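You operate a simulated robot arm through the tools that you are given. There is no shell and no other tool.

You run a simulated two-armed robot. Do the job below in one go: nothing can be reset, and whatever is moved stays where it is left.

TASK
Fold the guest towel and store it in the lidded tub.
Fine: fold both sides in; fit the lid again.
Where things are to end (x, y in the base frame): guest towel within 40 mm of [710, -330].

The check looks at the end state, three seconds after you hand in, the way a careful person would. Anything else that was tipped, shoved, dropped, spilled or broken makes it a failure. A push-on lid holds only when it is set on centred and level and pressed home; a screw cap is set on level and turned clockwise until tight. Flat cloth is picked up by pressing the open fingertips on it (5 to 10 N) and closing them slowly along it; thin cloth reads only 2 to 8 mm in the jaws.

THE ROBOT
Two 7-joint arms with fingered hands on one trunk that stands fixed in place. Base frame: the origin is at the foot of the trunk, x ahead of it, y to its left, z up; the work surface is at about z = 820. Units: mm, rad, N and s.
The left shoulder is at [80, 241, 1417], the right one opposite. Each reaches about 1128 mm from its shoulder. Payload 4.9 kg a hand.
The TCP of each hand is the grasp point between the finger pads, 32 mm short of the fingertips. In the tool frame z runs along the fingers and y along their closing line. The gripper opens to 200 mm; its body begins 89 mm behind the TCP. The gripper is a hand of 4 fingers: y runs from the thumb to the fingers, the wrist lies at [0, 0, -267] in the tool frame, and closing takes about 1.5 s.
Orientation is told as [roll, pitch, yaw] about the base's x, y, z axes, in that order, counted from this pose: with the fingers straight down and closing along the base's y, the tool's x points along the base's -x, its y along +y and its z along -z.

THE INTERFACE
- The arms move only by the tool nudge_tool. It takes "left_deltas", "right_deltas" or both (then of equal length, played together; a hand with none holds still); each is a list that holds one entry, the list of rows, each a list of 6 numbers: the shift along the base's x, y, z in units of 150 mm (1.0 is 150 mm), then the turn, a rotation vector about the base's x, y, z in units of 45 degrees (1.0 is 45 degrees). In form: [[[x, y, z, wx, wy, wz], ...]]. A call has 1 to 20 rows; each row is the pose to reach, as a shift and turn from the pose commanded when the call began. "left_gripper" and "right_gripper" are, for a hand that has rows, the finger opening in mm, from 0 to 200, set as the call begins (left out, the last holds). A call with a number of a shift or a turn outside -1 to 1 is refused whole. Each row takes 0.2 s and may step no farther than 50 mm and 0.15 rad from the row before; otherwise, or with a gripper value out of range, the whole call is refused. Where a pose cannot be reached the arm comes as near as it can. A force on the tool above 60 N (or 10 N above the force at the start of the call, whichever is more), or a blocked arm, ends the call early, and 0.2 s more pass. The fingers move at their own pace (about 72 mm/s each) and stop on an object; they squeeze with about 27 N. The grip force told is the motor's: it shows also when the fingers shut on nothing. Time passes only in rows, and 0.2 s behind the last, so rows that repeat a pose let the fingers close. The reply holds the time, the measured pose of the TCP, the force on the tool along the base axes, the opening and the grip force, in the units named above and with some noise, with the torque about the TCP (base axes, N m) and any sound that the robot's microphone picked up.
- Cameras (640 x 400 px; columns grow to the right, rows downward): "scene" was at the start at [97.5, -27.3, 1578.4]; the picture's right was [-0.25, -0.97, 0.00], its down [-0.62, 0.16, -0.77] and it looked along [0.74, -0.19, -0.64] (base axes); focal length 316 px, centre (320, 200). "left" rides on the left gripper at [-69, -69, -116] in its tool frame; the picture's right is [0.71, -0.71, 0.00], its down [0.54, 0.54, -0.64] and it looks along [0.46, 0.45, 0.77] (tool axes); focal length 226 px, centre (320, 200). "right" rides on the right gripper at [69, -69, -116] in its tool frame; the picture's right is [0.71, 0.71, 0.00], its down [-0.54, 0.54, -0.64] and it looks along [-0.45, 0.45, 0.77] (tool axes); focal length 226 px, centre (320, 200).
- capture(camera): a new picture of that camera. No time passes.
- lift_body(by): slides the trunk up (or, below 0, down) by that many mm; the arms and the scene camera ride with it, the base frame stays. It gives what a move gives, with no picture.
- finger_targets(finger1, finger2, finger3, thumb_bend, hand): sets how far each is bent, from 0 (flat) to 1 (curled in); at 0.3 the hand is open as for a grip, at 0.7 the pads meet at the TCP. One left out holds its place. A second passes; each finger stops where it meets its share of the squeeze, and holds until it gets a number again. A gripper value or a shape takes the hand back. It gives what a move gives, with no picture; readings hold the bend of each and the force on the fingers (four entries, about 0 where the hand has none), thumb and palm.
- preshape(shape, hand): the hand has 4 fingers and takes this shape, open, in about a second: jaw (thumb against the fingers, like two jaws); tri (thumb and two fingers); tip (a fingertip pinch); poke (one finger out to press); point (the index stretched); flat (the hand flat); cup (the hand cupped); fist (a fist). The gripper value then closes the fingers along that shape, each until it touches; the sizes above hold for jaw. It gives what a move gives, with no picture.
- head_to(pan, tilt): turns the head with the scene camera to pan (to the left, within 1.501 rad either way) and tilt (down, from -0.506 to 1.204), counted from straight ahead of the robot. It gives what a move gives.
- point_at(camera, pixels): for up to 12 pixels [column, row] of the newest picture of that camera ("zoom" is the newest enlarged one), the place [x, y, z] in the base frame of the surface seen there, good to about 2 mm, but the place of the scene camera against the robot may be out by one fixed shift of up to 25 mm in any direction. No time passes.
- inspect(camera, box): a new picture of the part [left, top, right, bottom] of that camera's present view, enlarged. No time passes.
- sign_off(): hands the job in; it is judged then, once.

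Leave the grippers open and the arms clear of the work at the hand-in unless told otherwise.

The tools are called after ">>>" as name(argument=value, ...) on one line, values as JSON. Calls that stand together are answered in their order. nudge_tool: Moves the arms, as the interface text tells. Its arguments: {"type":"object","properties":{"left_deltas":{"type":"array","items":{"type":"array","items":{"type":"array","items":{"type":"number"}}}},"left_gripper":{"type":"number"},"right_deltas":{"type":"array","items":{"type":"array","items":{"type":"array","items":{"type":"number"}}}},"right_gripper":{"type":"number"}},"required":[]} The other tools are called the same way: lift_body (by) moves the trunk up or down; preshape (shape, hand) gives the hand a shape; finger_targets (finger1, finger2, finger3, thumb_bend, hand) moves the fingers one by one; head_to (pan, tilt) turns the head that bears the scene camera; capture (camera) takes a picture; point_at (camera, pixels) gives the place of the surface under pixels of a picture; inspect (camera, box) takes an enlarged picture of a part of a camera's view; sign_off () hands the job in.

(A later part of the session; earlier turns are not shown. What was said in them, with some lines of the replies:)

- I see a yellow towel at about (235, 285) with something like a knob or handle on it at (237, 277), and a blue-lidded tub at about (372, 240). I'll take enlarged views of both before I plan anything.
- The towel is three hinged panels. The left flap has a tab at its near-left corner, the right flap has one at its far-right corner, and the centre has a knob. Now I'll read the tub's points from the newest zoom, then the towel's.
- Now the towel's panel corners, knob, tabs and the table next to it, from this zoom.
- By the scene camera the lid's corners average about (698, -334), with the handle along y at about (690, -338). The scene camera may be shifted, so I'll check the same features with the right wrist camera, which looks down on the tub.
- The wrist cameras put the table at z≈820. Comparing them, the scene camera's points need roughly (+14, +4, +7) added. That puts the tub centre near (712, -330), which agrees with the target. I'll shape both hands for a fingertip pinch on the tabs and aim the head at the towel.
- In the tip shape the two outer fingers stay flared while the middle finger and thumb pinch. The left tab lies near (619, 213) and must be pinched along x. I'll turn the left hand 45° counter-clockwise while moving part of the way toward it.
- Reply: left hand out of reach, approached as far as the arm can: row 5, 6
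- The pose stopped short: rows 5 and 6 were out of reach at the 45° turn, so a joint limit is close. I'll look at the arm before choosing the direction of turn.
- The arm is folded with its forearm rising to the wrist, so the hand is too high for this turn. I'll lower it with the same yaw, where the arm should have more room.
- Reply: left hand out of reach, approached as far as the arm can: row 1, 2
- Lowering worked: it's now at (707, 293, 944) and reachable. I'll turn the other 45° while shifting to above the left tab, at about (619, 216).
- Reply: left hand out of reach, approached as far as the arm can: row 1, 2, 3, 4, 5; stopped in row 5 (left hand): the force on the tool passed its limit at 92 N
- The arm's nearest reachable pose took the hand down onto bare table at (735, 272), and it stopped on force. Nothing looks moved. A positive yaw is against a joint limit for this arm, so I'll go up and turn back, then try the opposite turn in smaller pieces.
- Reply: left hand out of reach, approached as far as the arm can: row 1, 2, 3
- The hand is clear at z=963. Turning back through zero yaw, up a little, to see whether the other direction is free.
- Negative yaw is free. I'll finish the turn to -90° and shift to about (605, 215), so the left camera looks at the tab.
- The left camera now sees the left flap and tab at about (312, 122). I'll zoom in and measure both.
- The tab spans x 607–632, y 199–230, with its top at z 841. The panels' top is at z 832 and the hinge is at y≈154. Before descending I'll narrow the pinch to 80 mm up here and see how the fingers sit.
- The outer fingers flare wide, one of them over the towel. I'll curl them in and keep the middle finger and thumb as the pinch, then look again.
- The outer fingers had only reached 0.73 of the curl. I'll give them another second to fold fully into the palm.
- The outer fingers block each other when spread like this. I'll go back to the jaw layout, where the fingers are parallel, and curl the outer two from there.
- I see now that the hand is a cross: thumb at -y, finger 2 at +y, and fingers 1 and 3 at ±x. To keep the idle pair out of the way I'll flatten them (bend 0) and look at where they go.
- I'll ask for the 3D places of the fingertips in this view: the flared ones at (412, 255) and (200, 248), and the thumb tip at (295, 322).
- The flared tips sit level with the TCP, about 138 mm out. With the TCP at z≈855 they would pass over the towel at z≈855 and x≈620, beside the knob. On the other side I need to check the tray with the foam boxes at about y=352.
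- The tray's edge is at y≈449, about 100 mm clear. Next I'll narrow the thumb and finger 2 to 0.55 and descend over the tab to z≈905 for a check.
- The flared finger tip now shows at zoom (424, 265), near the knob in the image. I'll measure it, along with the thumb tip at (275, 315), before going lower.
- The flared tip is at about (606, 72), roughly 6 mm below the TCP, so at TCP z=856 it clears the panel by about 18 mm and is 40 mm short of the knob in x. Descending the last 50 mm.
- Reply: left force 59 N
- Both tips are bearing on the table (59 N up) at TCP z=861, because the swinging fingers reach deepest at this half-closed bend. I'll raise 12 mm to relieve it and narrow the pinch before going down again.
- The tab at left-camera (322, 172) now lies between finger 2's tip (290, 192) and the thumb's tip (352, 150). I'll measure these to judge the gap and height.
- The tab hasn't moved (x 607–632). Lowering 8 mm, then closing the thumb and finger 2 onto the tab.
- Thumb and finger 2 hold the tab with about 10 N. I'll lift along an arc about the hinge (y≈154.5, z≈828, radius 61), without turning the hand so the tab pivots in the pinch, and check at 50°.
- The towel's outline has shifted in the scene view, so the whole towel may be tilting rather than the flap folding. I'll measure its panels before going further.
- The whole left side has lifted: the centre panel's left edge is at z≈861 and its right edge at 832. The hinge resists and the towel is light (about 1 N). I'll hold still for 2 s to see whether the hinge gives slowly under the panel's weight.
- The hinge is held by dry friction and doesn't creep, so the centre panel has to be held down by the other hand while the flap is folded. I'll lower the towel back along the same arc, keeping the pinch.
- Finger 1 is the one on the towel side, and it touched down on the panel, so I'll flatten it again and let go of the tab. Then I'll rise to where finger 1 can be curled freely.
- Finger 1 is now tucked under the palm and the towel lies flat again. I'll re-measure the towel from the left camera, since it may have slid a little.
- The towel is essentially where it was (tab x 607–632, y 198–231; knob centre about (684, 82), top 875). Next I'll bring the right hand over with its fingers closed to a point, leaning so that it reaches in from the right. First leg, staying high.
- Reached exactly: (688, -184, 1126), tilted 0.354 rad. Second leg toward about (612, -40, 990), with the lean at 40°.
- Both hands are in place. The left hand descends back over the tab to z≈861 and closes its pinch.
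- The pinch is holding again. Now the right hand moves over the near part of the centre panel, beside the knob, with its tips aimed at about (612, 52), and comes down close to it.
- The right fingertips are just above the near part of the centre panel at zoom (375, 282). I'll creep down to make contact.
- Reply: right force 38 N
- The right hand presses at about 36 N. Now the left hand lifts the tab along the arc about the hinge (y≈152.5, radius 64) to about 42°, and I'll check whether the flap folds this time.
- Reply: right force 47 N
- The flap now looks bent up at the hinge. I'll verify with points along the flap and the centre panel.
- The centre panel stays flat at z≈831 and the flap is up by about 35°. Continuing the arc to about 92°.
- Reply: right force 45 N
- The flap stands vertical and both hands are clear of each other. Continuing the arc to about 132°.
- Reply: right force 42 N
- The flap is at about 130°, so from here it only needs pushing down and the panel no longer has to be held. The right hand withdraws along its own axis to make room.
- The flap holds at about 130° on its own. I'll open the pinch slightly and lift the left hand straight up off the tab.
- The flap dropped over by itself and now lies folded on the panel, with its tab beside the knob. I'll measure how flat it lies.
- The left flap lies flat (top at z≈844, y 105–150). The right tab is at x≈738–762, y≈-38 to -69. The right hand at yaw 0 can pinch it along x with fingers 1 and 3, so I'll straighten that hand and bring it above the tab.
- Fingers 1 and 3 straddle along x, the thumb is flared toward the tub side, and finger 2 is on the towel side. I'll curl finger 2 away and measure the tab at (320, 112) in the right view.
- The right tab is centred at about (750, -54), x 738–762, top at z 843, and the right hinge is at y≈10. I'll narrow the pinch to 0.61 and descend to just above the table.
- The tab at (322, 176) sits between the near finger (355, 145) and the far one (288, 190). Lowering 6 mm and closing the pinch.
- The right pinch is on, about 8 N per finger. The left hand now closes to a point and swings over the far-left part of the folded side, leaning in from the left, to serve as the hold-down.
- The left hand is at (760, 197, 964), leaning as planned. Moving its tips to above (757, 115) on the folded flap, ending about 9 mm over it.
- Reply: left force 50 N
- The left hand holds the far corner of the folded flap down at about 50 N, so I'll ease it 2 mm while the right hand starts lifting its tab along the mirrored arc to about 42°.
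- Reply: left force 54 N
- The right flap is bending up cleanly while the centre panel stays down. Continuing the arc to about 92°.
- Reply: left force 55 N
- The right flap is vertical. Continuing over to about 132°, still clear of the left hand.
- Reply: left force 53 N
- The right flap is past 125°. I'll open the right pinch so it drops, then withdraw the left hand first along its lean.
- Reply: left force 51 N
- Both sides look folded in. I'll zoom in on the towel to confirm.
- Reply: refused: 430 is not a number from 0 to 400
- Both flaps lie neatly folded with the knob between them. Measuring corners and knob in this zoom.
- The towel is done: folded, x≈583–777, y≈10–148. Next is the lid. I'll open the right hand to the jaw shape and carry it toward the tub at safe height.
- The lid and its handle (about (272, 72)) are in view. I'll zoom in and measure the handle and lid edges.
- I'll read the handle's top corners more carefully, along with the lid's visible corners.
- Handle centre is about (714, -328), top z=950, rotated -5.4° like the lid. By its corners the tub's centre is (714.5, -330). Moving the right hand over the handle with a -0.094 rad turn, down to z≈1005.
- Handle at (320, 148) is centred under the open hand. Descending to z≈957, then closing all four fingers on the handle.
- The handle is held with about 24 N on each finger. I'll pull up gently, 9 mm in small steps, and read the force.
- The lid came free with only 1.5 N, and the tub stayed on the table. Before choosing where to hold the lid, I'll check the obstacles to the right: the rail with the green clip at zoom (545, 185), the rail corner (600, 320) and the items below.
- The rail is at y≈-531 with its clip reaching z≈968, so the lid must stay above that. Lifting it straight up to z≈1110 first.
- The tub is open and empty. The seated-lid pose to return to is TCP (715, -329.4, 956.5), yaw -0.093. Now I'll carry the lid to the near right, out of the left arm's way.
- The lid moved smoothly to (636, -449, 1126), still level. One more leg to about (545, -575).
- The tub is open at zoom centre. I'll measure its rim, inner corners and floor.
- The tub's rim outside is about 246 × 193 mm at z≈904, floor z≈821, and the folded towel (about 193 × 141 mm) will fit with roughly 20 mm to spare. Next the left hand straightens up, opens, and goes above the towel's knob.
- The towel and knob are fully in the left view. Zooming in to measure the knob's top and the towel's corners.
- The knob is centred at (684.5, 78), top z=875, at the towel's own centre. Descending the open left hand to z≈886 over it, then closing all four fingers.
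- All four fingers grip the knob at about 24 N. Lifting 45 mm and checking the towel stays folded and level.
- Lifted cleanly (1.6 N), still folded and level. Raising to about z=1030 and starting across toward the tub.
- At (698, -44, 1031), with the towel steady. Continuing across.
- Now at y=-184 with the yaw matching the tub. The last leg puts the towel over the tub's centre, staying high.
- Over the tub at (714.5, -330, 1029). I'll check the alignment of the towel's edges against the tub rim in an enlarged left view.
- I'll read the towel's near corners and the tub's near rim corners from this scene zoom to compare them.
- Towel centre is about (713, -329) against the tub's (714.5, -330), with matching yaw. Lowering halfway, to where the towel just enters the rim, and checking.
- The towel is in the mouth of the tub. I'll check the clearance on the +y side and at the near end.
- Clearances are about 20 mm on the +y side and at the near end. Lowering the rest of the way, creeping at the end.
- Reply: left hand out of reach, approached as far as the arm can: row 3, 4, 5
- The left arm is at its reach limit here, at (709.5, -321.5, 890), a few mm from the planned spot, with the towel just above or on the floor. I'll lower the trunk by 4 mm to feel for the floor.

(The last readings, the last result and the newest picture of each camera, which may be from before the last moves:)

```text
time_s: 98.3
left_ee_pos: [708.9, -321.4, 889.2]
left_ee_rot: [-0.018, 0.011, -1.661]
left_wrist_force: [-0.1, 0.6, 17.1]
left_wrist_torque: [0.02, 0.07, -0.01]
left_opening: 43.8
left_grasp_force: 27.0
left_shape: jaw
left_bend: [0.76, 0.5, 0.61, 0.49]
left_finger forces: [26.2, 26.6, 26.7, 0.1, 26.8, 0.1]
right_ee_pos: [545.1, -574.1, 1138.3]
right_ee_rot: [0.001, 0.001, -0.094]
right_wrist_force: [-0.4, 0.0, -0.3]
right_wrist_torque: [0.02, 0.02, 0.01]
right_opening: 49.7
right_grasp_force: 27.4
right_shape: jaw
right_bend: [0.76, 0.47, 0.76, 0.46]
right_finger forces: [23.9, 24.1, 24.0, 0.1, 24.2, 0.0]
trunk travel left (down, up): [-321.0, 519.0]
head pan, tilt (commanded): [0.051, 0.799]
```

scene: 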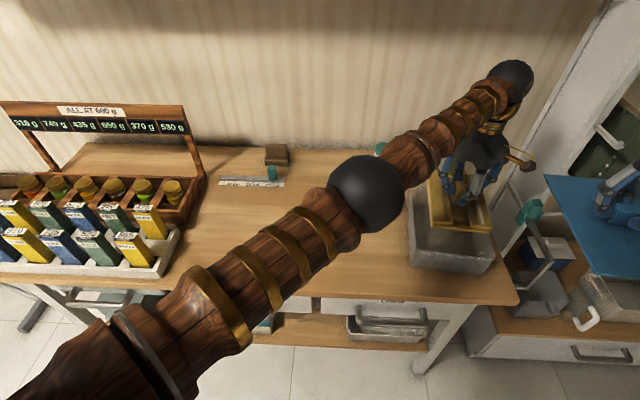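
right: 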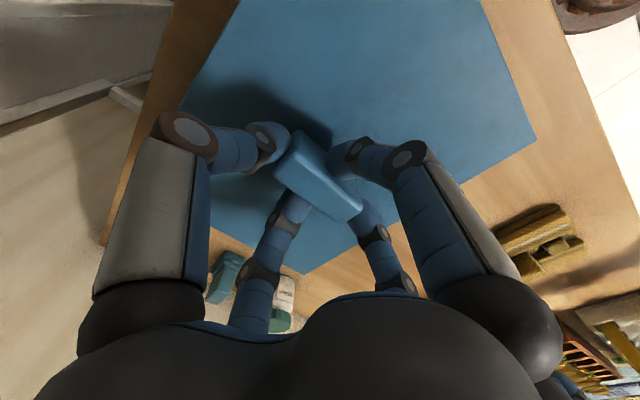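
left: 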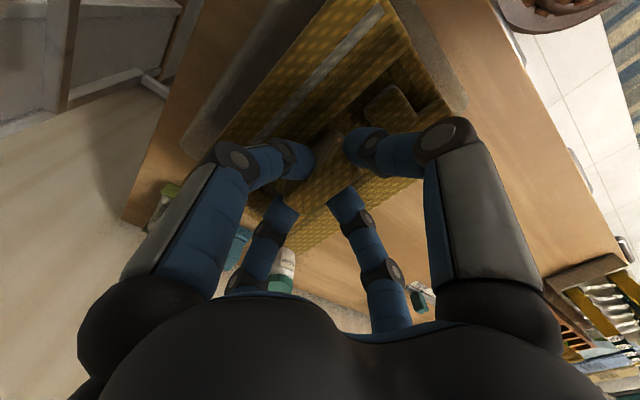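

17 N of floor contact: the towel rests in the tub at about (708, -321). Opening the left fingers just enough (80 mm) to free the knob without touching the walls.

>>> nudge_tool(left_deltas=[[[0, 0, 0, 0, 0, 0], [0, 0, 0, 0, 0, 0], [0, 0, 0, 0, 0, 0], [0, 0, 0, 0, 0, 0], [0, 0, 0, 0, 0, 0]]], left_gripper=85)

>>> capture(camera="left")

>>> inspect(camera="scene", box=[390, 130, 520, 285])

```text
time_s: 99.5
left_ee_pos: [709.5, -320.9, 886.5]
left_ee_rot: [-0.021, 0.012, -1.662]
left_wrist_force: [-0.1, -0.9, -1.2]
left_wrist_torque: [0.01, 0.01, 0.0]
left_opening: 84.5
left_grasp_force: 0.0
left_shape: jaw
left_bend: [0.41, 0.41, 0.41, 0.4]
left_finger forces: [0.0, 0.0, 0.0, 0.1, 0.0, 0.0]
right_ee_pos: [547.4, -573.9, 1138.0]
right_ee_rot: [0.001, 0.0, -0.091]
right_wrist_force: [-0.5, 0.2, -0.7]
right_wrist_torque: [0.01, -0.03, -0.02]
right_opening: 50.0
right_grasp_force: 27.2
right_shape: jaw
right_bend: [0.76, 0.47, 0.76, 0.46]
right_finger forces: [23.9, 24.1, 24.0, 0.0, 24.4, 0.0]
trunk travel left (down, up): [-321.0, 519.0]
head pan, tilt (commanded): [0.051, 0.799]
```

```text
taken
```

left: 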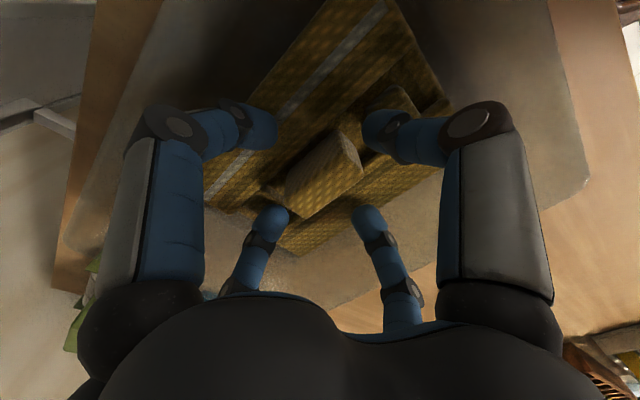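

```text
2.58 times, centred on (455, 208) of scene
```

zoom: 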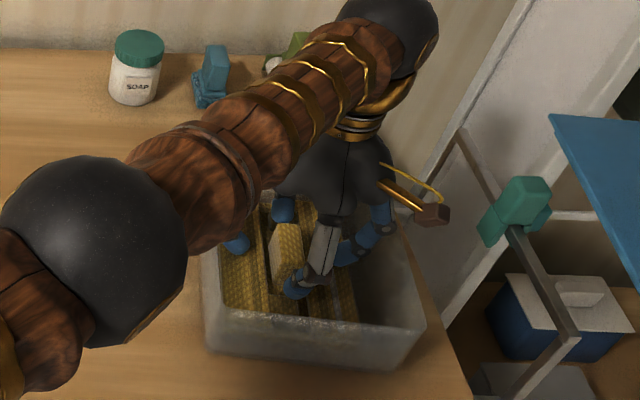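

The knob is free and all finger forces are zero. Raising the left hand straight up out of the tub.

>>> nudge_tool(left_deltas=[[[0, 0, 0.08, 0, 0, 0], [0, 0, 0.2, 0, 0, 0], [0, 0, 0.36, 0, 0, 0], [0, 0, 0.55, 0, 0, 0], [0, 0, 0.75, 0, 0, 0], [0, 0, 0.95, 0, 0, 0]]])

>>> inspect(camera="scene", box=[390, 130, 520, 285])

```text
time_s: 100.9
left_ee_pos: [708.1, -320.2, 1029.8]
left_ee_rot: [-0.02, 0.016, -1.662]
left_wrist_force: [0.3, 0.1, -0.4]
left_wrist_torque: [-0.01, -0.02, -0.02]
left_opening: 84.8
left_grasp_force: 0.0
left_shape: jaw
left_bend: [0.41, 0.41, 0.41, 0.4]
left_finger forces: [0.0, 0.1, 0.0, 0.1, 0.0, 0.0]
right_ee_pos: [546.4, -574.2, 1136.2]
right_ee_rot: [-0.001, 0.0, -0.094]
right_wrist_force: [-0.2, -0.5, 0.0]
right_wrist_torque: [-0.02, -0.04, 0.02]
right_opening: 50.2
right_grasp_force: 27.6
right_shape: jaw
right_bend: [0.76, 0.47, 0.76, 0.46]
right_finger forces: [23.9, 24.1, 24.0, 0.0, 24.3, 0.0]
trunk travel left (down, up): [-321.0, 519.0]
head pan, tilt (commanded): [0.051, 0.799]
```

```text
2.58 times, centred on (455, 208) of scene
```

zoom: 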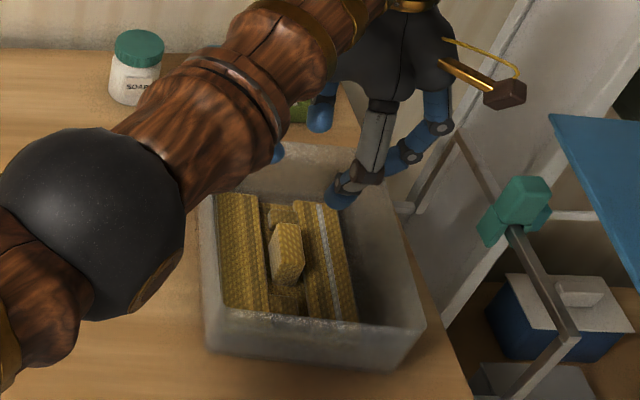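

The towel lies folded in the tub and the left hand is clear. Withdrawing the left arm to the left at this height.

>>> nudge_tool(left_deltas=[[[0, 0.2, 0.05, 0, 0, 0], [0, 0.45, 0.1, 0, 0, 0.02], [0, 0.7, 0.1, 0, 0, 0.05], [-0.03, 0.97, 0.1, 0, 0, 0.08]]])

>>> nudge_tool(left_deltas=[[[-0.02, 0.25, 0, 0, 0, 0.02], [-0.04, 0.5, 0, 0, 0, 0.04], [-0.06, 0.75, 0, 0, 0, 0.04], [-0.08, 0.98, 0, 0, 0, 0.04]]])

>>> nudge_tool(left_deltas=[[[0, 0.25, 0, 0, 0, 0.0], [0, 0.5, 0, 0, 0, 0], [0, 0.75, 0, 0, 0, 0], [0, 0.98, 0, 0, 0, 0]]])

>>> capture(camera="scene")

```text
time_s: 101.9
left_ee_pos: [704.4, -172.6, 1042.8]
left_ee_rot: [-0.022, 0.011, -1.601]
left_wrist_force: [-0.7, 0.6, -1.2]
left_wrist_torque: [-0.03, 0.02, 0.01]
left_opening: 84.9
left_grasp_force: 0.1
left_shape: jaw
left_bend: [0.41, 0.41, 0.41, 0.4]
left_finger forces: [0.0, 0.0, 0.0, 0.1, 0.0, 0.0]
right_ee_pos: [546.2, -573.1, 1138.8]
right_ee_rot: [-0.003, -0.001, -0.095]
right_wrist_force: [-0.3, -0.2, -0.1]
right_wrist_torque: [-0.03, 0.01, -0.02]
right_opening: 49.9
right_grasp_force: 26.8
right_shape: jaw
right_bend: [0.76, 0.47, 0.76, 0.46]
right_finger forces: [23.9, 24.2, 24.0, 0.0, 24.3, 0.1]
trunk travel left (down, up): [-321.0, 519.0]
head pan, tilt (commanded): [0.051, 0.799]
```

```text
time_s: 102.9
left_ee_pos: [692.4, -29.3, 1043.8]
left_ee_rot: [-0.02, 0.011, -1.57]
left_wrist_force: [0.1, 0.0, -0.8]
left_wrist_torque: [-0.03, 0.02, 0.03]
left_opening: 84.8
left_grasp_force: 0.0
left_shape: jaw
left_bend: [0.41, 0.41, 0.41, 0.4]
left_finger forces: [0.0, 0.0, 0.1, 0.0, 0.0, 0.0]
right_ee_pos: [547.5, -573.6, 1138.2]
right_ee_rot: [0.001, 0.0, -0.092]
right_wrist_force: [0.1, 0.7, -0.4]
right_wrist_torque: [-0.03, 0.04, 0.0]
right_opening: 50.0
right_grasp_force: 27.8
right_shape: jaw
right_bend: [0.76, 0.47, 0.76, 0.46]
right_finger forces: [23.9, 24.0, 24.0, 0.0, 24.2, 0.0]
trunk travel left (down, up): [-321.0, 519.0]
head pan, tilt (commanded): [0.051, 0.799]
```

```text
time_s: 103.9
left_ee_pos: [691.2, 119.9, 1045.4]
left_ee_rot: [-0.021, 0.011, -1.568]
left_wrist_force: [-0.3, 1.1, 0.1]
left_wrist_torque: [-0.02, 0.04, 0.01]
left_opening: 85.1
left_grasp_force: 0.0
left_shape: jaw
left_bend: [0.41, 0.41, 0.41, 0.4]
left_finger forces: [0.1, 0.0, 0.1, 0.0, 0.0, 0.0]
right_ee_pos: [545.5, -572.3, 1139.1]
right_ee_rot: [0.0, 0.002, -0.093]
right_wrist_force: [0.4, -1.2, -0.8]
right_wrist_torque: [-0.05, -0.06, 0.02]
right_opening: 50.0
right_grasp_force: 27.1
right_shape: jaw
right_bend: [0.76, 0.47, 0.76, 0.46]
right_finger forces: [24.0, 24.1, 24.0, 0.0, 24.3, 0.1]
trunk travel left (down, up): [-321.0, 519.0]
head pan, tilt (commanded): [0.051, 0.799]
```

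```text
taken
```

scene: 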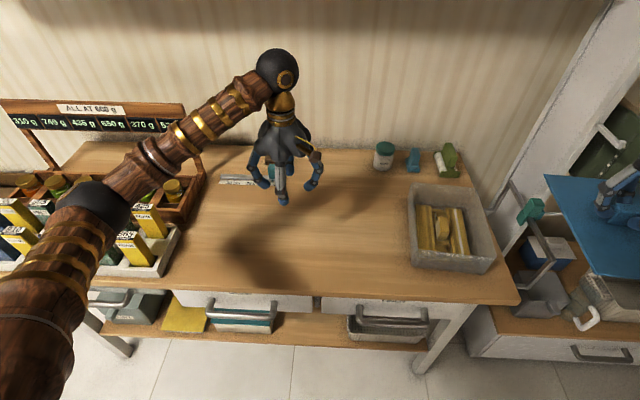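

The left arm is clear. Before refitting the lid I'll check with the same zoom box as before that the tub hasn't moved, and see how the towel lies.

>>> inspect(camera="scene", box=[390, 165, 510, 285])

>>> point_at(camera="zoom", pixels=[[400, 80], [468, 308], [210, 285], [192, 64], [225, 190], [290, 200], [345, 340], [225, 260], [290, 280], [380, 260], [350, 140], [230, 130]])

```text
3.33 times, centred on (450, 225) of scene
```

zoom: 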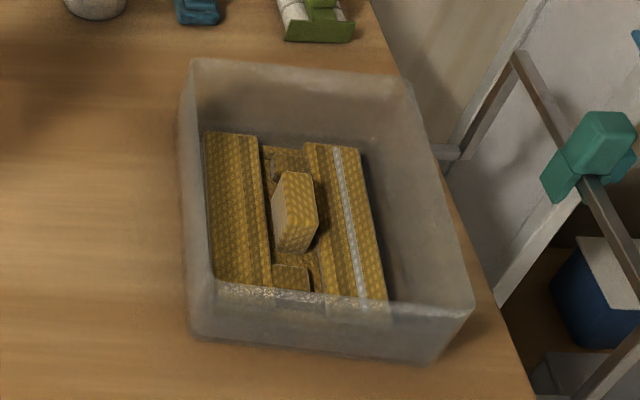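

```text
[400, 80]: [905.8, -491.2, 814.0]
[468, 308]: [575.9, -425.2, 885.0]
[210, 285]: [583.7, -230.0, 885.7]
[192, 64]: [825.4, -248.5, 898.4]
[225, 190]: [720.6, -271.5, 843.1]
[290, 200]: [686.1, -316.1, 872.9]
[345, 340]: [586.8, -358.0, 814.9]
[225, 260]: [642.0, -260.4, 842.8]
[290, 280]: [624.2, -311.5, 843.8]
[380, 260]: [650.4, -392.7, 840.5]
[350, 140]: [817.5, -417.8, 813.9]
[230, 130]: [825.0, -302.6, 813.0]
```

The tub hasn't shifted, and the towel sits at about (706, -318), within tolerance and below the rim. Now bringing the lid back over the tub by the same path.

>>> nudge_tool(right_deltas=[[[0.1, 0.14, 0, 0, 0, 0], [0.2, 0.28, 0, 0, 0, 0], [0.3, 0.42, 0, 0, 0, 0], [0.4, 0.56, 0, 0, 0, 0], [0.5, 0.7, 0, 0, 0, 0], [0.6, 0.835, 0, 0, 0, 0]]])

>>> nudge_tool(right_deltas=[[[0.08, 0.14, -0.02, 0, 0, 0], [0.17, 0.28, -0.04, 0, 0, 0], [0.26, 0.42, -0.06, 0, 0, 0], [0.35, 0.56, -0.08, 0, 0, 0], [0.44, 0.7, -0.09, 0, 0, 0], [0.53, 0.79, -0.1, 0, 0, 0]]])

>>> capture(camera="scene")

>>> capture(camera="right")

```text
time_s: 105.3
left_ee_pos: [693.1, 117.7, 1043.5]
left_ee_rot: [-0.023, 0.011, -1.569]
left_wrist_force: [0.1, -0.3, -0.2]
left_wrist_torque: [0.0, 0.01, 0.0]
left_opening: 84.9
left_grasp_force: 0.0
left_shape: jaw
left_bend: [0.41, 0.41, 0.41, 0.4]
left_finger forces: [0.0, 0.1, 0.1, 0.0, 0.0, 0.1]
right_ee_pos: [638.4, -449.0, 1137.2]
right_ee_rot: [-0.001, 0.002, -0.094]
right_wrist_force: [-0.2, -0.2, -0.9]
right_wrist_torque: [0.0, 0.01, -0.03]
right_opening: 50.2
right_grasp_force: 27.0
right_shape: jaw
right_bend: [0.76, 0.47, 0.76, 0.46]
right_finger forces: [23.9, 24.1, 24.0, 0.1, 24.3, 0.0]
trunk travel left (down, up): [-321.0, 519.0]
head pan, tilt (commanded): [0.051, 0.799]
```

```text
time_s: 106.7
left_ee_pos: [693.5, 118.3, 1045.4]
left_ee_rot: [-0.024, 0.013, -1.569]
left_wrist_force: [0.1, -0.4, 0.5]
left_wrist_torque: [0.0, -0.04, 0.01]
left_opening: 85.0
left_grasp_force: 0.1
left_shape: jaw
left_bend: [0.41, 0.41, 0.41, 0.4]
left_finger forces: [0.0, 0.0, 0.0, 0.0, 0.1, 0.0]
right_ee_pos: [715.2, -331.4, 1122.8]
right_ee_rot: [0.0, 0.002, -0.093]
right_wrist_force: [0.6, 0.2, -0.7]
right_wrist_torque: [0.02, 0.0, 0.0]
right_opening: 50.2
right_grasp_force: 26.8
right_shape: jaw
right_bend: [0.76, 0.47, 0.76, 0.46]
right_finger forces: [23.9, 24.1, 24.0, 0.1, 24.3, 0.0]
trunk travel left (down, up): [-321.0, 519.0]
head pan, tilt (commanded): [0.051, 0.799]
```

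```text
taken
```

scene: 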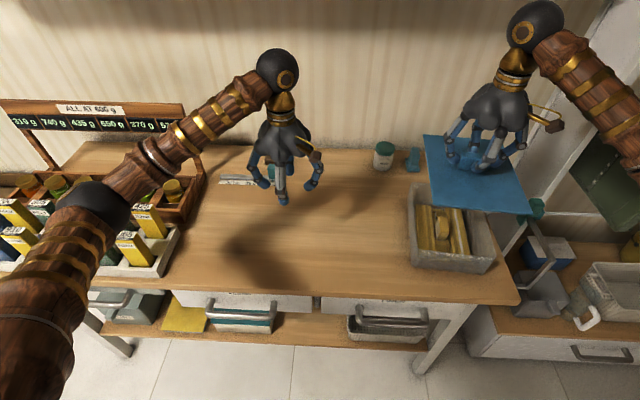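

```text
taken
```

right: 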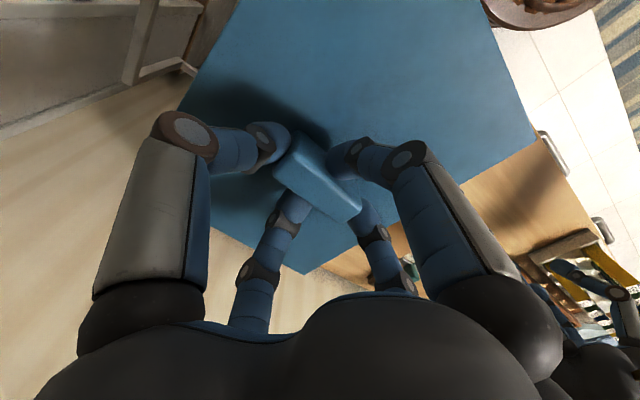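

The lid's place in the grip looks unchanged (handle and lid corner at the same pixels as before). Lowering to about z=982 with a 2 mm y correction.

>>> nudge_tool(right_deltas=[[[0, 0.01, -0.2, 0, 0, 0], [0, 0.013, -0.4, 0, 0, 0], [0, 0.013, -0.6, 0, 0, 0], [0, 0.013, -0.8, 0, 0, 0], [0, 0.013, -0.94, 0, 0, 0]]])

>>> inspect(camera="scene", box=[380, 150, 540, 290])

```text
time_s: 107.9
left_ee_pos: [693.0, 117.6, 1044.5]
left_ee_rot: [-0.021, 0.012, -1.569]
left_wrist_force: [-0.1, 0.0, 0.1]
left_wrist_torque: [-0.02, 0.02, -0.02]
left_opening: 85.2
left_grasp_force: 0.1
left_shape: jaw
left_bend: [0.41, 0.41, 0.41, 0.4]
left_finger forces: [0.0, 0.0, 0.0, 0.0, 0.0, 0.0]
right_ee_pos: [716.4, -328.5, 981.5]
right_ee_rot: [0.002, -0.001, -0.094]
right_wrist_force: [-0.4, 0.7, -1.4]
right_wrist_torque: [-0.02, 0.01, -0.07]
right_opening: 50.0
right_grasp_force: 27.2
right_shape: jaw
right_bend: [0.76, 0.47, 0.76, 0.46]
right_finger forces: [23.9, 24.1, 24.1, 0.1, 24.2, 0.1]
trunk travel left (down, up): [-321.0, 519.0]
head pan, tilt (commanded): [0.051, 0.799]
```

```text
2.86 times, centred on (460, 220) of scene
```

zoom: 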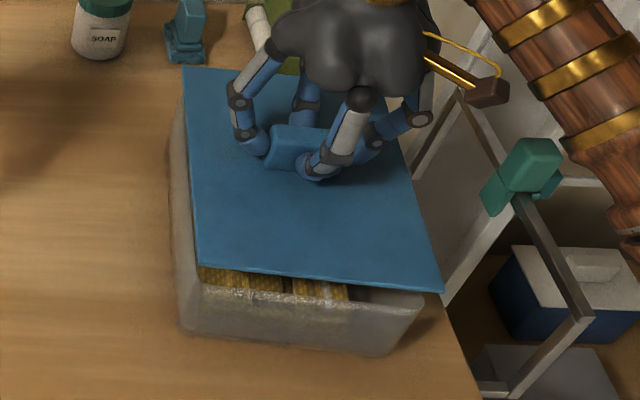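

About 25 mm above seating and 1 mm off in x and y. Lowering to z≈964 with that tiny correction.

>>> nudge_tool(right_deltas=[[[-0.003, -0.003, -0.04, 0, 0, 0], [-0.006, -0.005, -0.08, 0, 0, 0], [-0.006, -0.005, -0.115, 0, 0, 0]]])

>>> nudge_tool(right_deltas=[[[0, 0, 0, 0, 0, 0], [0, 0, 0, 0, 0, 0]]])

>>> inspect(camera="scene", box=[380, 150, 540, 290])

>>> point_at(camera="zoom", pixels=[[200, 262], [440, 290], [184, 70], [195, 280], [415, 305], [300, 250]])

```text
time_s: 108.7
left_ee_pos: [693.2, 117.9, 1045.4]
left_ee_rot: [-0.022, 0.011, -1.567]
left_wrist_force: [-0.4, 0.9, -0.3]
left_wrist_torque: [0.02, -0.02, 0.02]
left_opening: 85.0
left_grasp_force: 0.2
left_shape: jaw
left_bend: [0.41, 0.41, 0.41, 0.4]
left_finger forces: [0.1, 0.0, 0.0, 0.0, 0.1, 0.1]
right_ee_pos: [715.3, -330.4, 963.5]
right_ee_rot: [0.0, 0.0, -0.095]
right_wrist_force: [0.4, -0.6, -0.4]
right_wrist_torque: [0.01, 0.03, -0.04]
right_opening: 49.7
right_grasp_force: 27.3
right_shape: jaw
right_bend: [0.76, 0.47, 0.76, 0.46]
right_finger forces: [23.8, 24.1, 24.2, 0.0, 24.1, 0.0]
trunk travel left (down, up): [-321.0, 519.0]
head pan, tilt (commanded): [0.051, 0.799]
```

```text
time_s: 109.3
left_ee_pos: [693.5, 117.6, 1044.9]
left_ee_rot: [-0.02, 0.012, -1.568]
left_wrist_force: [-0.3, -0.2, 0.8]
left_wrist_torque: [0.0, -0.01, 0.02]
left_opening: 84.9
left_grasp_force: 0.0
left_shape: jaw
left_bend: [0.41, 0.41, 0.41, 0.4]
left_finger forces: [0.0, 0.0, 0.0, 0.1, 0.1, 0.0]
right_ee_pos: [714.9, -330.4, 964.7]
right_ee_rot: [0.0, -0.001, -0.092]
right_wrist_force: [-0.3, 0.2, -0.7]
right_wrist_torque: [-0.03, 0.01, 0.0]
right_opening: 50.0
right_grasp_force: 26.8
right_shape: jaw
right_bend: [0.76, 0.47, 0.76, 0.46]
right_finger forces: [23.8, 24.1, 24.0, 0.0, 24.2, 0.0]
trunk travel left (down, up): [-321.0, 519.0]
head pan, tilt (commanded): [0.051, 0.799]
```

```text
2.86 times, centred on (460, 220) of scene
```

zoom: 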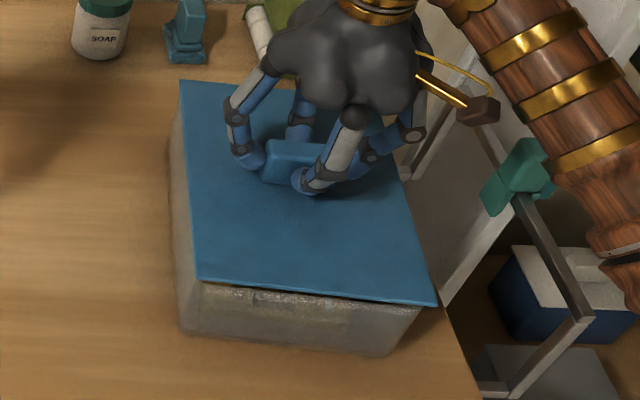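

```text
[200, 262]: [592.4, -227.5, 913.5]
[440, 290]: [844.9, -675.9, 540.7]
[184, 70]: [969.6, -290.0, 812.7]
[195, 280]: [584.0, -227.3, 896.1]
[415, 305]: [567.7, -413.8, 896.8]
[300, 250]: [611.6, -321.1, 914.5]
```

The lid sits 8 mm above the rim, centred to within about 1 mm and level. Lowering onto the rim in small steps and pressing, watching for force and any click.

>>> nudge_tool(right_deltas=[[[0, 0.004, -0.015, 0, 0, 0], [0, 0.004, -0.03, 0, 0, 0], [0, 0.004, -0.045, 0, 0, 0], [0, 0.004, -0.055, 0, 0, 0]]])

```text
time_s: 110.3
left_ee_pos: [692.4, 117.1, 1045.4]
left_ee_rot: [-0.021, 0.013, -1.568]
left_wrist_force: [-0.7, 0.0, 0.0]
left_wrist_torque: [0.01, 0.02, 0.01]
left_opening: 84.9
left_grasp_force: 0.0
left_shape: jaw
left_bend: [0.41, 0.41, 0.41, 0.4]
left_finger forces: [0.0, 0.0, 0.0, 0.0, 0.0, 0.0]
right_ee_pos: [715.0, -327.9, 955.2]
right_ee_rot: [0.0, 0.0, -0.093]
right_wrist_force: [0.6, 0.0, -0.4]
right_wrist_torque: [-0.06, -0.02, 0.02]
right_opening: 50.2
right_grasp_force: 27.1
right_shape: jaw
right_bend: [0.76, 0.47, 0.76, 0.46]
right_finger forces: [23.8, 24.0, 24.1, 0.0, 24.3, 0.0]
trunk travel left (down, up): [-321.0, 519.0]
head pan, tilt (commanded): [0.051, 0.799]
```

No contact force yet at z≈955. Continuing down in 2 mm steps.

>>> nudge_tool(right_deltas=[[[0, -0.004, -0.013, 0, 0, 0], [0, -0.004, -0.026, 0, 0, 0], [0, -0.004, -0.039, 0, 0, 0]]])

>>> inspect(camera="scene", box=[380, 150, 540, 290])

```text
time_s: 111.1
left_ee_pos: [691.4, 118.4, 1046.5]
left_ee_rot: [-0.02, 0.015, -1.566]
left_wrist_force: [0.3, -0.1, -0.1]
left_wrist_torque: [0.02, 0.03, -0.02]
left_opening: 84.9
left_grasp_force: 0.1
left_shape: jaw
left_bend: [0.41, 0.41, 0.41, 0.4]
left_finger forces: [0.0, 0.1, 0.0, 0.1, 0.0, 0.0]
right_ee_pos: [714.0, -329.6, 955.2]
right_ee_rot: [0.001, -0.007, -0.094]
right_wrist_force: [6.2, -2.0, 29.6]
right_wrist_torque: [-0.19, -0.19, 0.14]
right_opening: 50.4
right_grasp_force: 27.2
right_shape: jaw
right_bend: [0.76, 0.47, 0.76, 0.45]
right_finger forces: [27.3, 28.3, 30.2, 0.0, 29.6, 0.0]
trunk travel left (down, up): [-321.0, 519.0]
head pan, tilt (commanded): [0.051, 0.799]
```

```text
2.86 times, centred on (460, 220) of scene
```

zoom: 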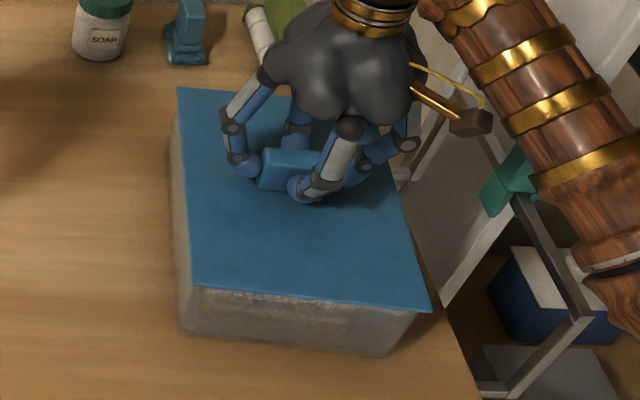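

The lid is on the rim and pushing back at 30 N, at the same height as when it was originally closed. Pressing a bit harder to drive it home.

>>> nudge_tool(right_deltas=[[[0, 0, -0.01, 0, 0, 0], [0, 0, -0.02, 0, 0, 0], [0, 0, -0.03, 0, 0, 0], [0, 0, -0.03, 0, 0, 0]]])

>>> inspect(camera="scene", box=[380, 150, 540, 290])

>>> point_at(camera="zoom", pixels=[[182, 93], [198, 280], [425, 305], [300, 250], [250, 220], [370, 250], [390, 190], [220, 130]])

```text
time_s: 111.8
left_ee_pos: [690.2, 119.0, 1045.8]
left_ee_rot: [-0.019, 0.012, -1.571]
left_wrist_force: [0.9, -0.2, -0.8]
left_wrist_torque: [0.0, 0.01, -0.02]
left_opening: 85.3
left_grasp_force: 0.1
left_shape: jaw
left_bend: [0.41, 0.41, 0.41, 0.4]
left_finger forces: [0.0, 0.1, 0.0, 0.0, 0.0, 0.1]
right_ee_pos: [714.6, -328.9, 954.2]
right_ee_rot: [0.001, -0.012, -0.094]
right_wrist_force: [-5.7, 3.4, 33.4]
right_wrist_torque: [-0.02, 0.19, -0.01]
right_opening: 52.4
right_grasp_force: 27.0
right_shape: jaw
right_bend: [0.77, 0.47, 0.77, 0.45]
right_finger forces: [32.8, 30.4, 27.5, 0.0, 28.3, 0.0]
trunk travel left (down, up): [-321.0, 519.0]
head pan, tilt (commanded): [0.051, 0.799]
stopped in row 3 (right hand): the force on the tool passed its limit at 62 N (the readings are from after the stop); the commanded pose is now the measured one
```

```text
2.86 times, centred on (460, 220) of scene
```

zoom: 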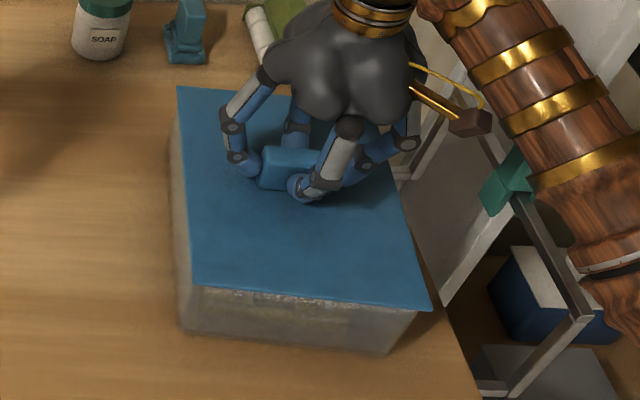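

```text
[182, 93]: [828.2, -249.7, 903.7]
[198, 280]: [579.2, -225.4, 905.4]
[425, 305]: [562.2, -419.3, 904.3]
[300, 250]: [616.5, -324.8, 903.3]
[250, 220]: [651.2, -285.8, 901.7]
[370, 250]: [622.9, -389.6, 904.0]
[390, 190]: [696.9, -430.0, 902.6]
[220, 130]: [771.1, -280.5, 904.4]
```

I pressed to 62 N. The lid's top reads z≈903–904 in the scene frame all over, the same as at the start, and level. Now I'll open the fingers off the handle.

>>> nudge_tool(right_deltas=[[[0, 0, 0, 0, 0, 0], [0, 0, 0, 0, 0, 0], [0, 0, 0, 0, 0, 0], [0, 0, 0, 0, 0, 0], [0, 0, 0.02, 0, 0, 0], [0, 0, 0.02, 0, 0, 0]]], right_gripper=150)

>>> capture(camera="right")

```text
time_s: 113.2
left_ee_pos: [692.7, 117.8, 1045.2]
left_ee_rot: [-0.022, 0.011, -1.567]
left_wrist_force: [-0.1, 0.3, 0.2]
left_wrist_torque: [0.01, 0.01, 0.0]
left_opening: 85.0
left_grasp_force: 0.1
left_shape: jaw
left_bend: [0.41, 0.41, 0.41, 0.4]
left_finger forces: [0.0, 0.0, 0.1, 0.1, 0.0, 0.1]
right_ee_pos: [717.0, -329.0, 951.1]
right_ee_rot: [0.0, -0.005, -0.094]
right_wrist_force: [-0.2, -0.2, 0.6]
right_wrist_torque: [-0.03, -0.01, 0.0]
right_opening: 149.7
right_grasp_force: 0.1
right_shape: jaw
right_bend: [0.29, 0.29, 0.29, 0.26]
right_finger forces: [0.0, 0.0, 0.0, 0.0, 0.0, 0.0]
trunk travel left (down, up): [-321.0, 519.0]
head pan, tilt (commanded): [0.051, 0.799]
```

```text
taken
```

right: 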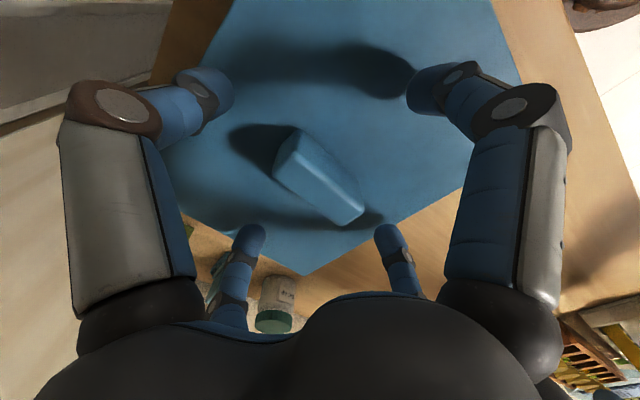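

The fingers are clear of the handle. Raising the right hand straight up.

>>> nudge_tool(right_deltas=[[[0, 0, 0.15, 0, 0, 0], [0, 0, 0.35, 0, 0, 0], [0, 0, 0.55, 0, 0, 0], [0, 0, 0.75, 0, 0, 0], [0, 0, 0.95, 0, 0, 0]]])

>>> capture(camera="right")

>>> point_at(camera="right", pixels=[[310, 190], [420, 110], [230, 110], [320, 30], [330, 110], [260, 150]])

>>> inspect(camera="scene", box=[380, 160, 520, 290])

```text
time_s: 114.4
left_ee_pos: [692.5, 118.8, 1045.8]
left_ee_rot: [-0.02, 0.012, -1.568]
left_wrist_force: [-1.0, 0.0, 0.4]
left_wrist_torque: [-0.02, -0.03, 0.01]
left_opening: 85.0
left_grasp_force: 0.1
left_shape: jaw
left_bend: [0.41, 0.41, 0.41, 0.4]
left_finger forces: [0.0, 0.0, 0.0, 0.0, 0.0, 0.1]
right_ee_pos: [714.7, -328.0, 1095.1]
right_ee_rot: [0.0, -0.006, -0.094]
right_wrist_force: [-0.2, 0.1, -0.2]
right_wrist_torque: [-0.02, -0.03, -0.01]
right_opening: 149.8
right_grasp_force: 0.1
right_shape: jaw
right_bend: [0.29, 0.29, 0.29, 0.26]
right_finger forces: [0.0, 0.0, 0.1, 0.0, 0.0, 0.0]
trunk travel left (down, up): [-321.0, 519.0]
head pan, tilt (commanded): [0.051, 0.799]
```

```text
taken
```

right: 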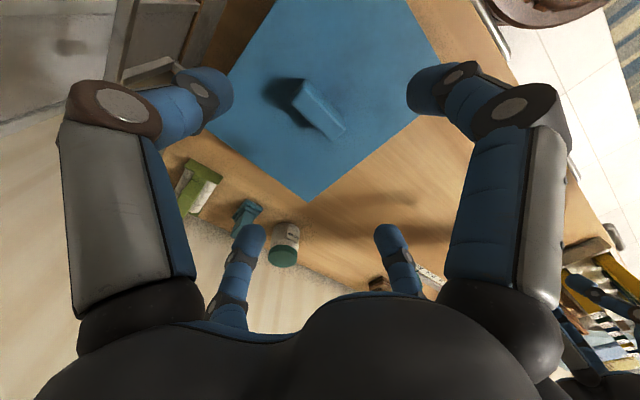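

```text
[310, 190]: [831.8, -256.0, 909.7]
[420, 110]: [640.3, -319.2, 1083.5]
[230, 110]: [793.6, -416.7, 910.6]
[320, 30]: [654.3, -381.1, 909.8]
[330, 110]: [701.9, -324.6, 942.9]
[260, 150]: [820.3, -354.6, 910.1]
```

```text
3.08 times, centred on (450, 225) of scene
```

zoom: 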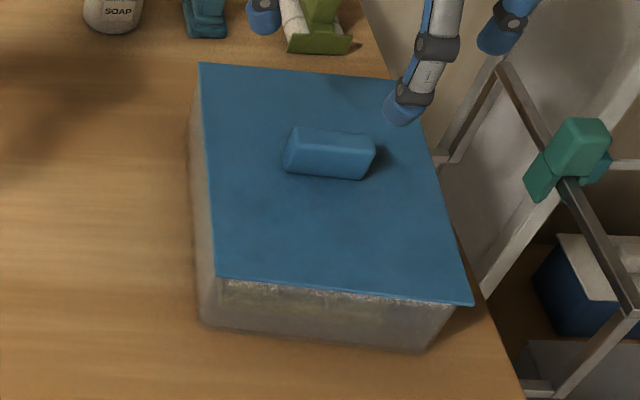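

The lid is on and reads z≈910 everywhere, as at the start. I'll compare its corner positions with the original ones in an enlarged right view.

>>> inspect(camera="right", box=[190, 0, 460, 210])

```text
1.90 times, centred on (325, 105) of right
```

zoom: 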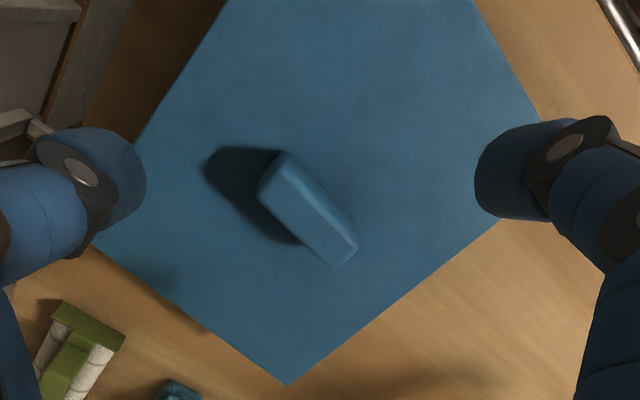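

>>> point_at(camera="zoom", pixels=[[289, 380], [400, 297], [495, 225], [200, 325], [110, 255], [500, 60], [540, 118], [150, 120], [262, 195], [283, 155], [357, 240], [335, 265]])

```text
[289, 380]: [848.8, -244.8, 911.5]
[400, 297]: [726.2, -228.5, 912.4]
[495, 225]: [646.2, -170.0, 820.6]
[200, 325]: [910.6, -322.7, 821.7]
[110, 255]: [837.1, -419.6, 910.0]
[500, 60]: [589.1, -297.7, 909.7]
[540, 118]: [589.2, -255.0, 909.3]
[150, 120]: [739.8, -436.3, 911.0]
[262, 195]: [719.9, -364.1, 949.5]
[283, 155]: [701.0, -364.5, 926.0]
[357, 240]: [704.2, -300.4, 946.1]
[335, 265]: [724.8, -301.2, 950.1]
```

The edges and handle match the original seating within about 2 mm. To be sure it's home, I'll close the right hand and press once more, straight down on the handle's top.

>>> nudge_tool(right_deltas=[[[0, 0, -0.1, 0, 0, 0], [0, 0, -0.2, 0, 0, 0], [0, 0, -0.3, 0, 0, 0], [0, -0.003, -0.4, 0, 0.005, 0], [0, -0.005, -0.5, 0, 0.008, 0], [0, -0.005, -0.5, 0, 0.008, 0], [0, -0.005, -0.5, 0, 0.008, 0], [0, -0.005, -0.58, 0, 0.008, 0], [0, -0.005, -0.66, 0, 0.008, 0]]], right_gripper=0)

>>> inspect(camera="scene", box=[380, 130, 540, 290])

```text
time_s: 116.4
left_ee_pos: [692.4, 117.8, 1043.6]
left_ee_rot: [-0.02, 0.012, -1.568]
left_wrist_force: [0.9, 0.0, -0.3]
left_wrist_torque: [-0.02, -0.01, 0.01]
left_opening: 84.6
left_grasp_force: 0.1
left_shape: jaw
left_bend: [0.41, 0.41, 0.41, 0.4]
left_finger forces: [0.0, 0.0, 0.0, 0.0, 0.0, 0.0]
right_ee_pos: [716.6, -330.5, 995.9]
right_ee_rot: [0.0, 0.0, -0.094]
right_wrist_force: [-0.7, -0.2, 1.0]
right_wrist_torque: [-0.01, -0.06, 0.0]
right_opening: 0.2
right_grasp_force: 27.0
right_shape: jaw
right_bend: [0.7, 0.7, 0.7, 0.7]
right_finger forces: [0.0, 0.0, 0.0, 0.0, 0.0, 0.0]
trunk travel left (down, up): [-321.0, 519.0]
head pan, tilt (commanded): [0.051, 0.799]
```

```text
2.50 times, centred on (460, 210) of scene
```

zoom: 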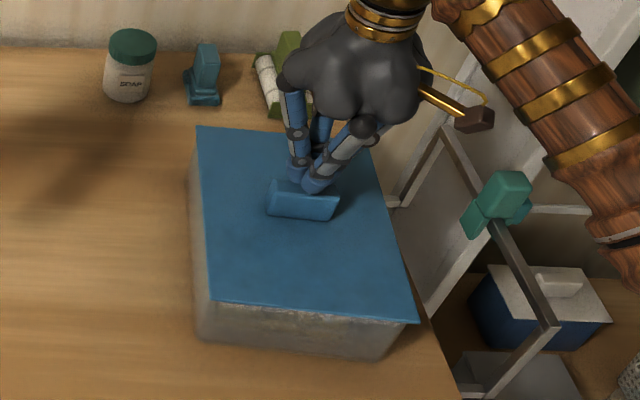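

Just above the handle's top. Creeping down to press.

>>> nudge_tool(right_deltas=[[[0, 0, -0.03, 0, 0, 0], [0, 0, -0.06, 0, 0, 0], [0, 0, -0.085, 0, 0, 0], [0, 0, -0.105, 0, 0, 0], [0, 0, -0.12, 0, 0, 0]]])

```text
time_s: 117.6
left_ee_pos: [690.4, 118.7, 1046.0]
left_ee_rot: [-0.019, 0.011, -1.569]
left_wrist_force: [0.1, -0.5, -0.7]
left_wrist_torque: [0.0, 0.04, 0.0]
left_opening: 84.9
left_grasp_force: 0.0
left_shape: jaw
left_bend: [0.41, 0.41, 0.41, 0.4]
left_finger forces: [0.1, 0.0, 0.0, 0.1, 0.0, 0.0]
right_ee_pos: [716.2, -330.3, 987.1]
right_ee_rot: [-0.001, -0.015, -0.095]
right_wrist_force: [-5.9, 5.1, 33.1]
right_wrist_torque: [0.33, 0.62, -0.01]
right_opening: 0.0
right_grasp_force: 26.9
right_shape: jaw
right_bend: [0.7, 0.7, 0.7, 0.7]
right_finger forces: [0.0, 0.0, 0.0, 0.1, 0.1, 0.0]
trunk travel left (down, up): [-321.0, 519.0]
head pan, tilt (commanded): [0.051, 0.799]
stopped in row 5 (right hand): the force on the tool passed its limit at 64 N (the readings are from after the stop); the commanded pose is now the measured one
```

Pressed to 64 N; the lid is home. Raising the right hand, then opening it and moving it back to its starting place.

>>> nudge_tool(right_deltas=[[[0, 0, 0.12, 0, 0.005, 0], [0, 0, 0.3, 0, 0.01, 0], [0, 0, 0.5, 0, 0.015, 0], [0, 0, 0.7, 0, 0.018, 0], [0, 0, 0.95, 0, 0.018, 0]]])

>>> nudge_tool(right_deltas=[[[0.0, -0.05, 0.15, 0, 0, 0.03], [0.05, -0.1, 0.3, 0, 0, 0.06], [0.1, -0.1, 0.4, 0, 0, 0.1], [0.15, -0.1, 0.45, 0, 0, 0.12], [0.18, -0.1, 0.45, 0, 0, 0.12], [0.18, -0.1, 0.45, 0, 0, 0.12]]], left_deltas=[[[0.03, 0.1, 0.15, 0, 0, 0], [0.06, 0.2, 0.3, 0, 0, 0], [0.1, 0.3, 0.4, 0, 0, 0], [0.1, 0.4, 0.45, 0, 0, 0], [0.1, 0.5, 0.45, 0, 0, 0], [0.1, 0.5, 0.45, 0, 0, 0]]], right_gripper=200, left_gripper=200)

>>> capture(camera="scene")

>>> inspect(camera="scene", box=[380, 160, 520, 290])

```text
time_s: 118.8
left_ee_pos: [691.8, 118.6, 1045.9]
left_ee_rot: [-0.022, 0.013, -1.567]
left_wrist_force: [0.1, -0.5, -0.4]
left_wrist_torque: [-0.05, -0.03, 0.02]
left_opening: 84.9
left_grasp_force: 0.0
left_shape: jaw
left_bend: [0.41, 0.41, 0.41, 0.4]
left_finger forces: [0.1, 0.0, 0.0, 0.0, 0.1, 0.1]
right_ee_pos: [720.1, -331.9, 1125.2]
right_ee_rot: [-0.002, 0.007, -0.095]
right_wrist_force: [0.0, 0.2, -0.9]
right_wrist_torque: [-0.04, -0.06, -0.02]
right_opening: 0.2
right_grasp_force: 27.2
right_shape: jaw
right_bend: [0.7, 0.7, 0.7, 0.7]
right_finger forces: [0.0, 0.0, 0.0, 0.0, 0.1, 0.0]
trunk travel left (down, up): [-321.0, 519.0]
head pan, tilt (commanded): [0.051, 0.799]
```

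```text
time_s: 120.2
left_ee_pos: [708.0, 193.4, 1113.5]
left_ee_rot: [-0.021, 0.011, -1.567]
left_wrist_force: [-1.1, -0.1, 0.2]
left_wrist_torque: [-0.01, 0.04, 0.01]
left_opening: 199.9
left_grasp_force: 0.0
left_shape: jaw
left_bend: [0.3, 0.3, 0.3, 0.3]
left_finger forces: [0.0, 0.0, 0.0, 0.0, 0.0, 0.0]
right_ee_pos: [746.3, -347.3, 1193.2]
right_ee_rot: [-0.002, 0.006, -0.001]
right_wrist_force: [-0.1, 0.8, -0.1]
right_wrist_torque: [0.01, 0.01, -0.05]
right_opening: 200.1
right_grasp_force: 0.0
right_shape: jaw
right_bend: [0.3, 0.3, 0.3, 0.3]
right_finger forces: [0.1, 0.0, 0.0, 0.0, 0.0, 0.1]
trunk travel left (down, up): [-321.0, 519.0]
head pan, tilt (commanded): [0.051, 0.799]
```

```text
taken
```

scene: 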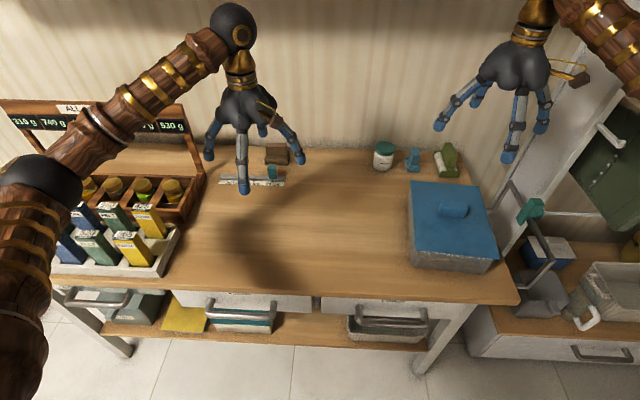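

```text
3.08 times, centred on (450, 225) of scene
```

zoom: 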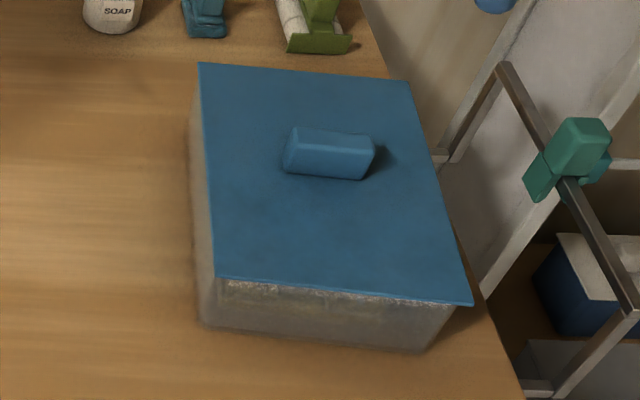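

The lid is on, both hands are open and high, and the other items stand where they were. One last check that the lid is level at its corners.

>>> point_at(camera="zoom", pixels=[[205, 70], [400, 88], [460, 298], [222, 270], [240, 150], [420, 200], [330, 260], [300, 90]])

```text
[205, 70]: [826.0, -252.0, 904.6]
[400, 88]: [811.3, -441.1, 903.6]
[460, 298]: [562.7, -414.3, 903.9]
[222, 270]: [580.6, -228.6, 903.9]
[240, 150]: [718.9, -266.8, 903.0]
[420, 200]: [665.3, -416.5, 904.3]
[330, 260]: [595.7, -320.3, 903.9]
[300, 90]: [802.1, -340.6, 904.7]
```

The lid is level, at 903–905 at every point and the same height as at the start. The towel is folded inside near (706, -319), and both arms are clear with the hands open. Handing in.

>>> sign_off()

```text
The job is handed in.
```

The guest towel is folded on both sides and stored in the tub, with the lid back on. I've handed the job in but haven't seen the verdict.

- **Towel:** it lies flat in the tub with both sides folded in, centred at about (706, -319). That is roughly 12 mm from the target of (710, -330), inside the 40 mm allowed.
- **Lid:** I set it back where it was and pressed it down twice, to a little over 60 N each time. It reads level at the same height as at the start. I heard no click, but it also came off with only 1.5 N at the beginning.
- **Other items:** early on, the left hand touched down on bare table beside the towel and stopped on force. Nothing looked moved then or in the final pictures.
- **Robot:** both hands are open and well above the table. The trunk is 4 mm lower than it started, which I used to set the towel on the tub floor.
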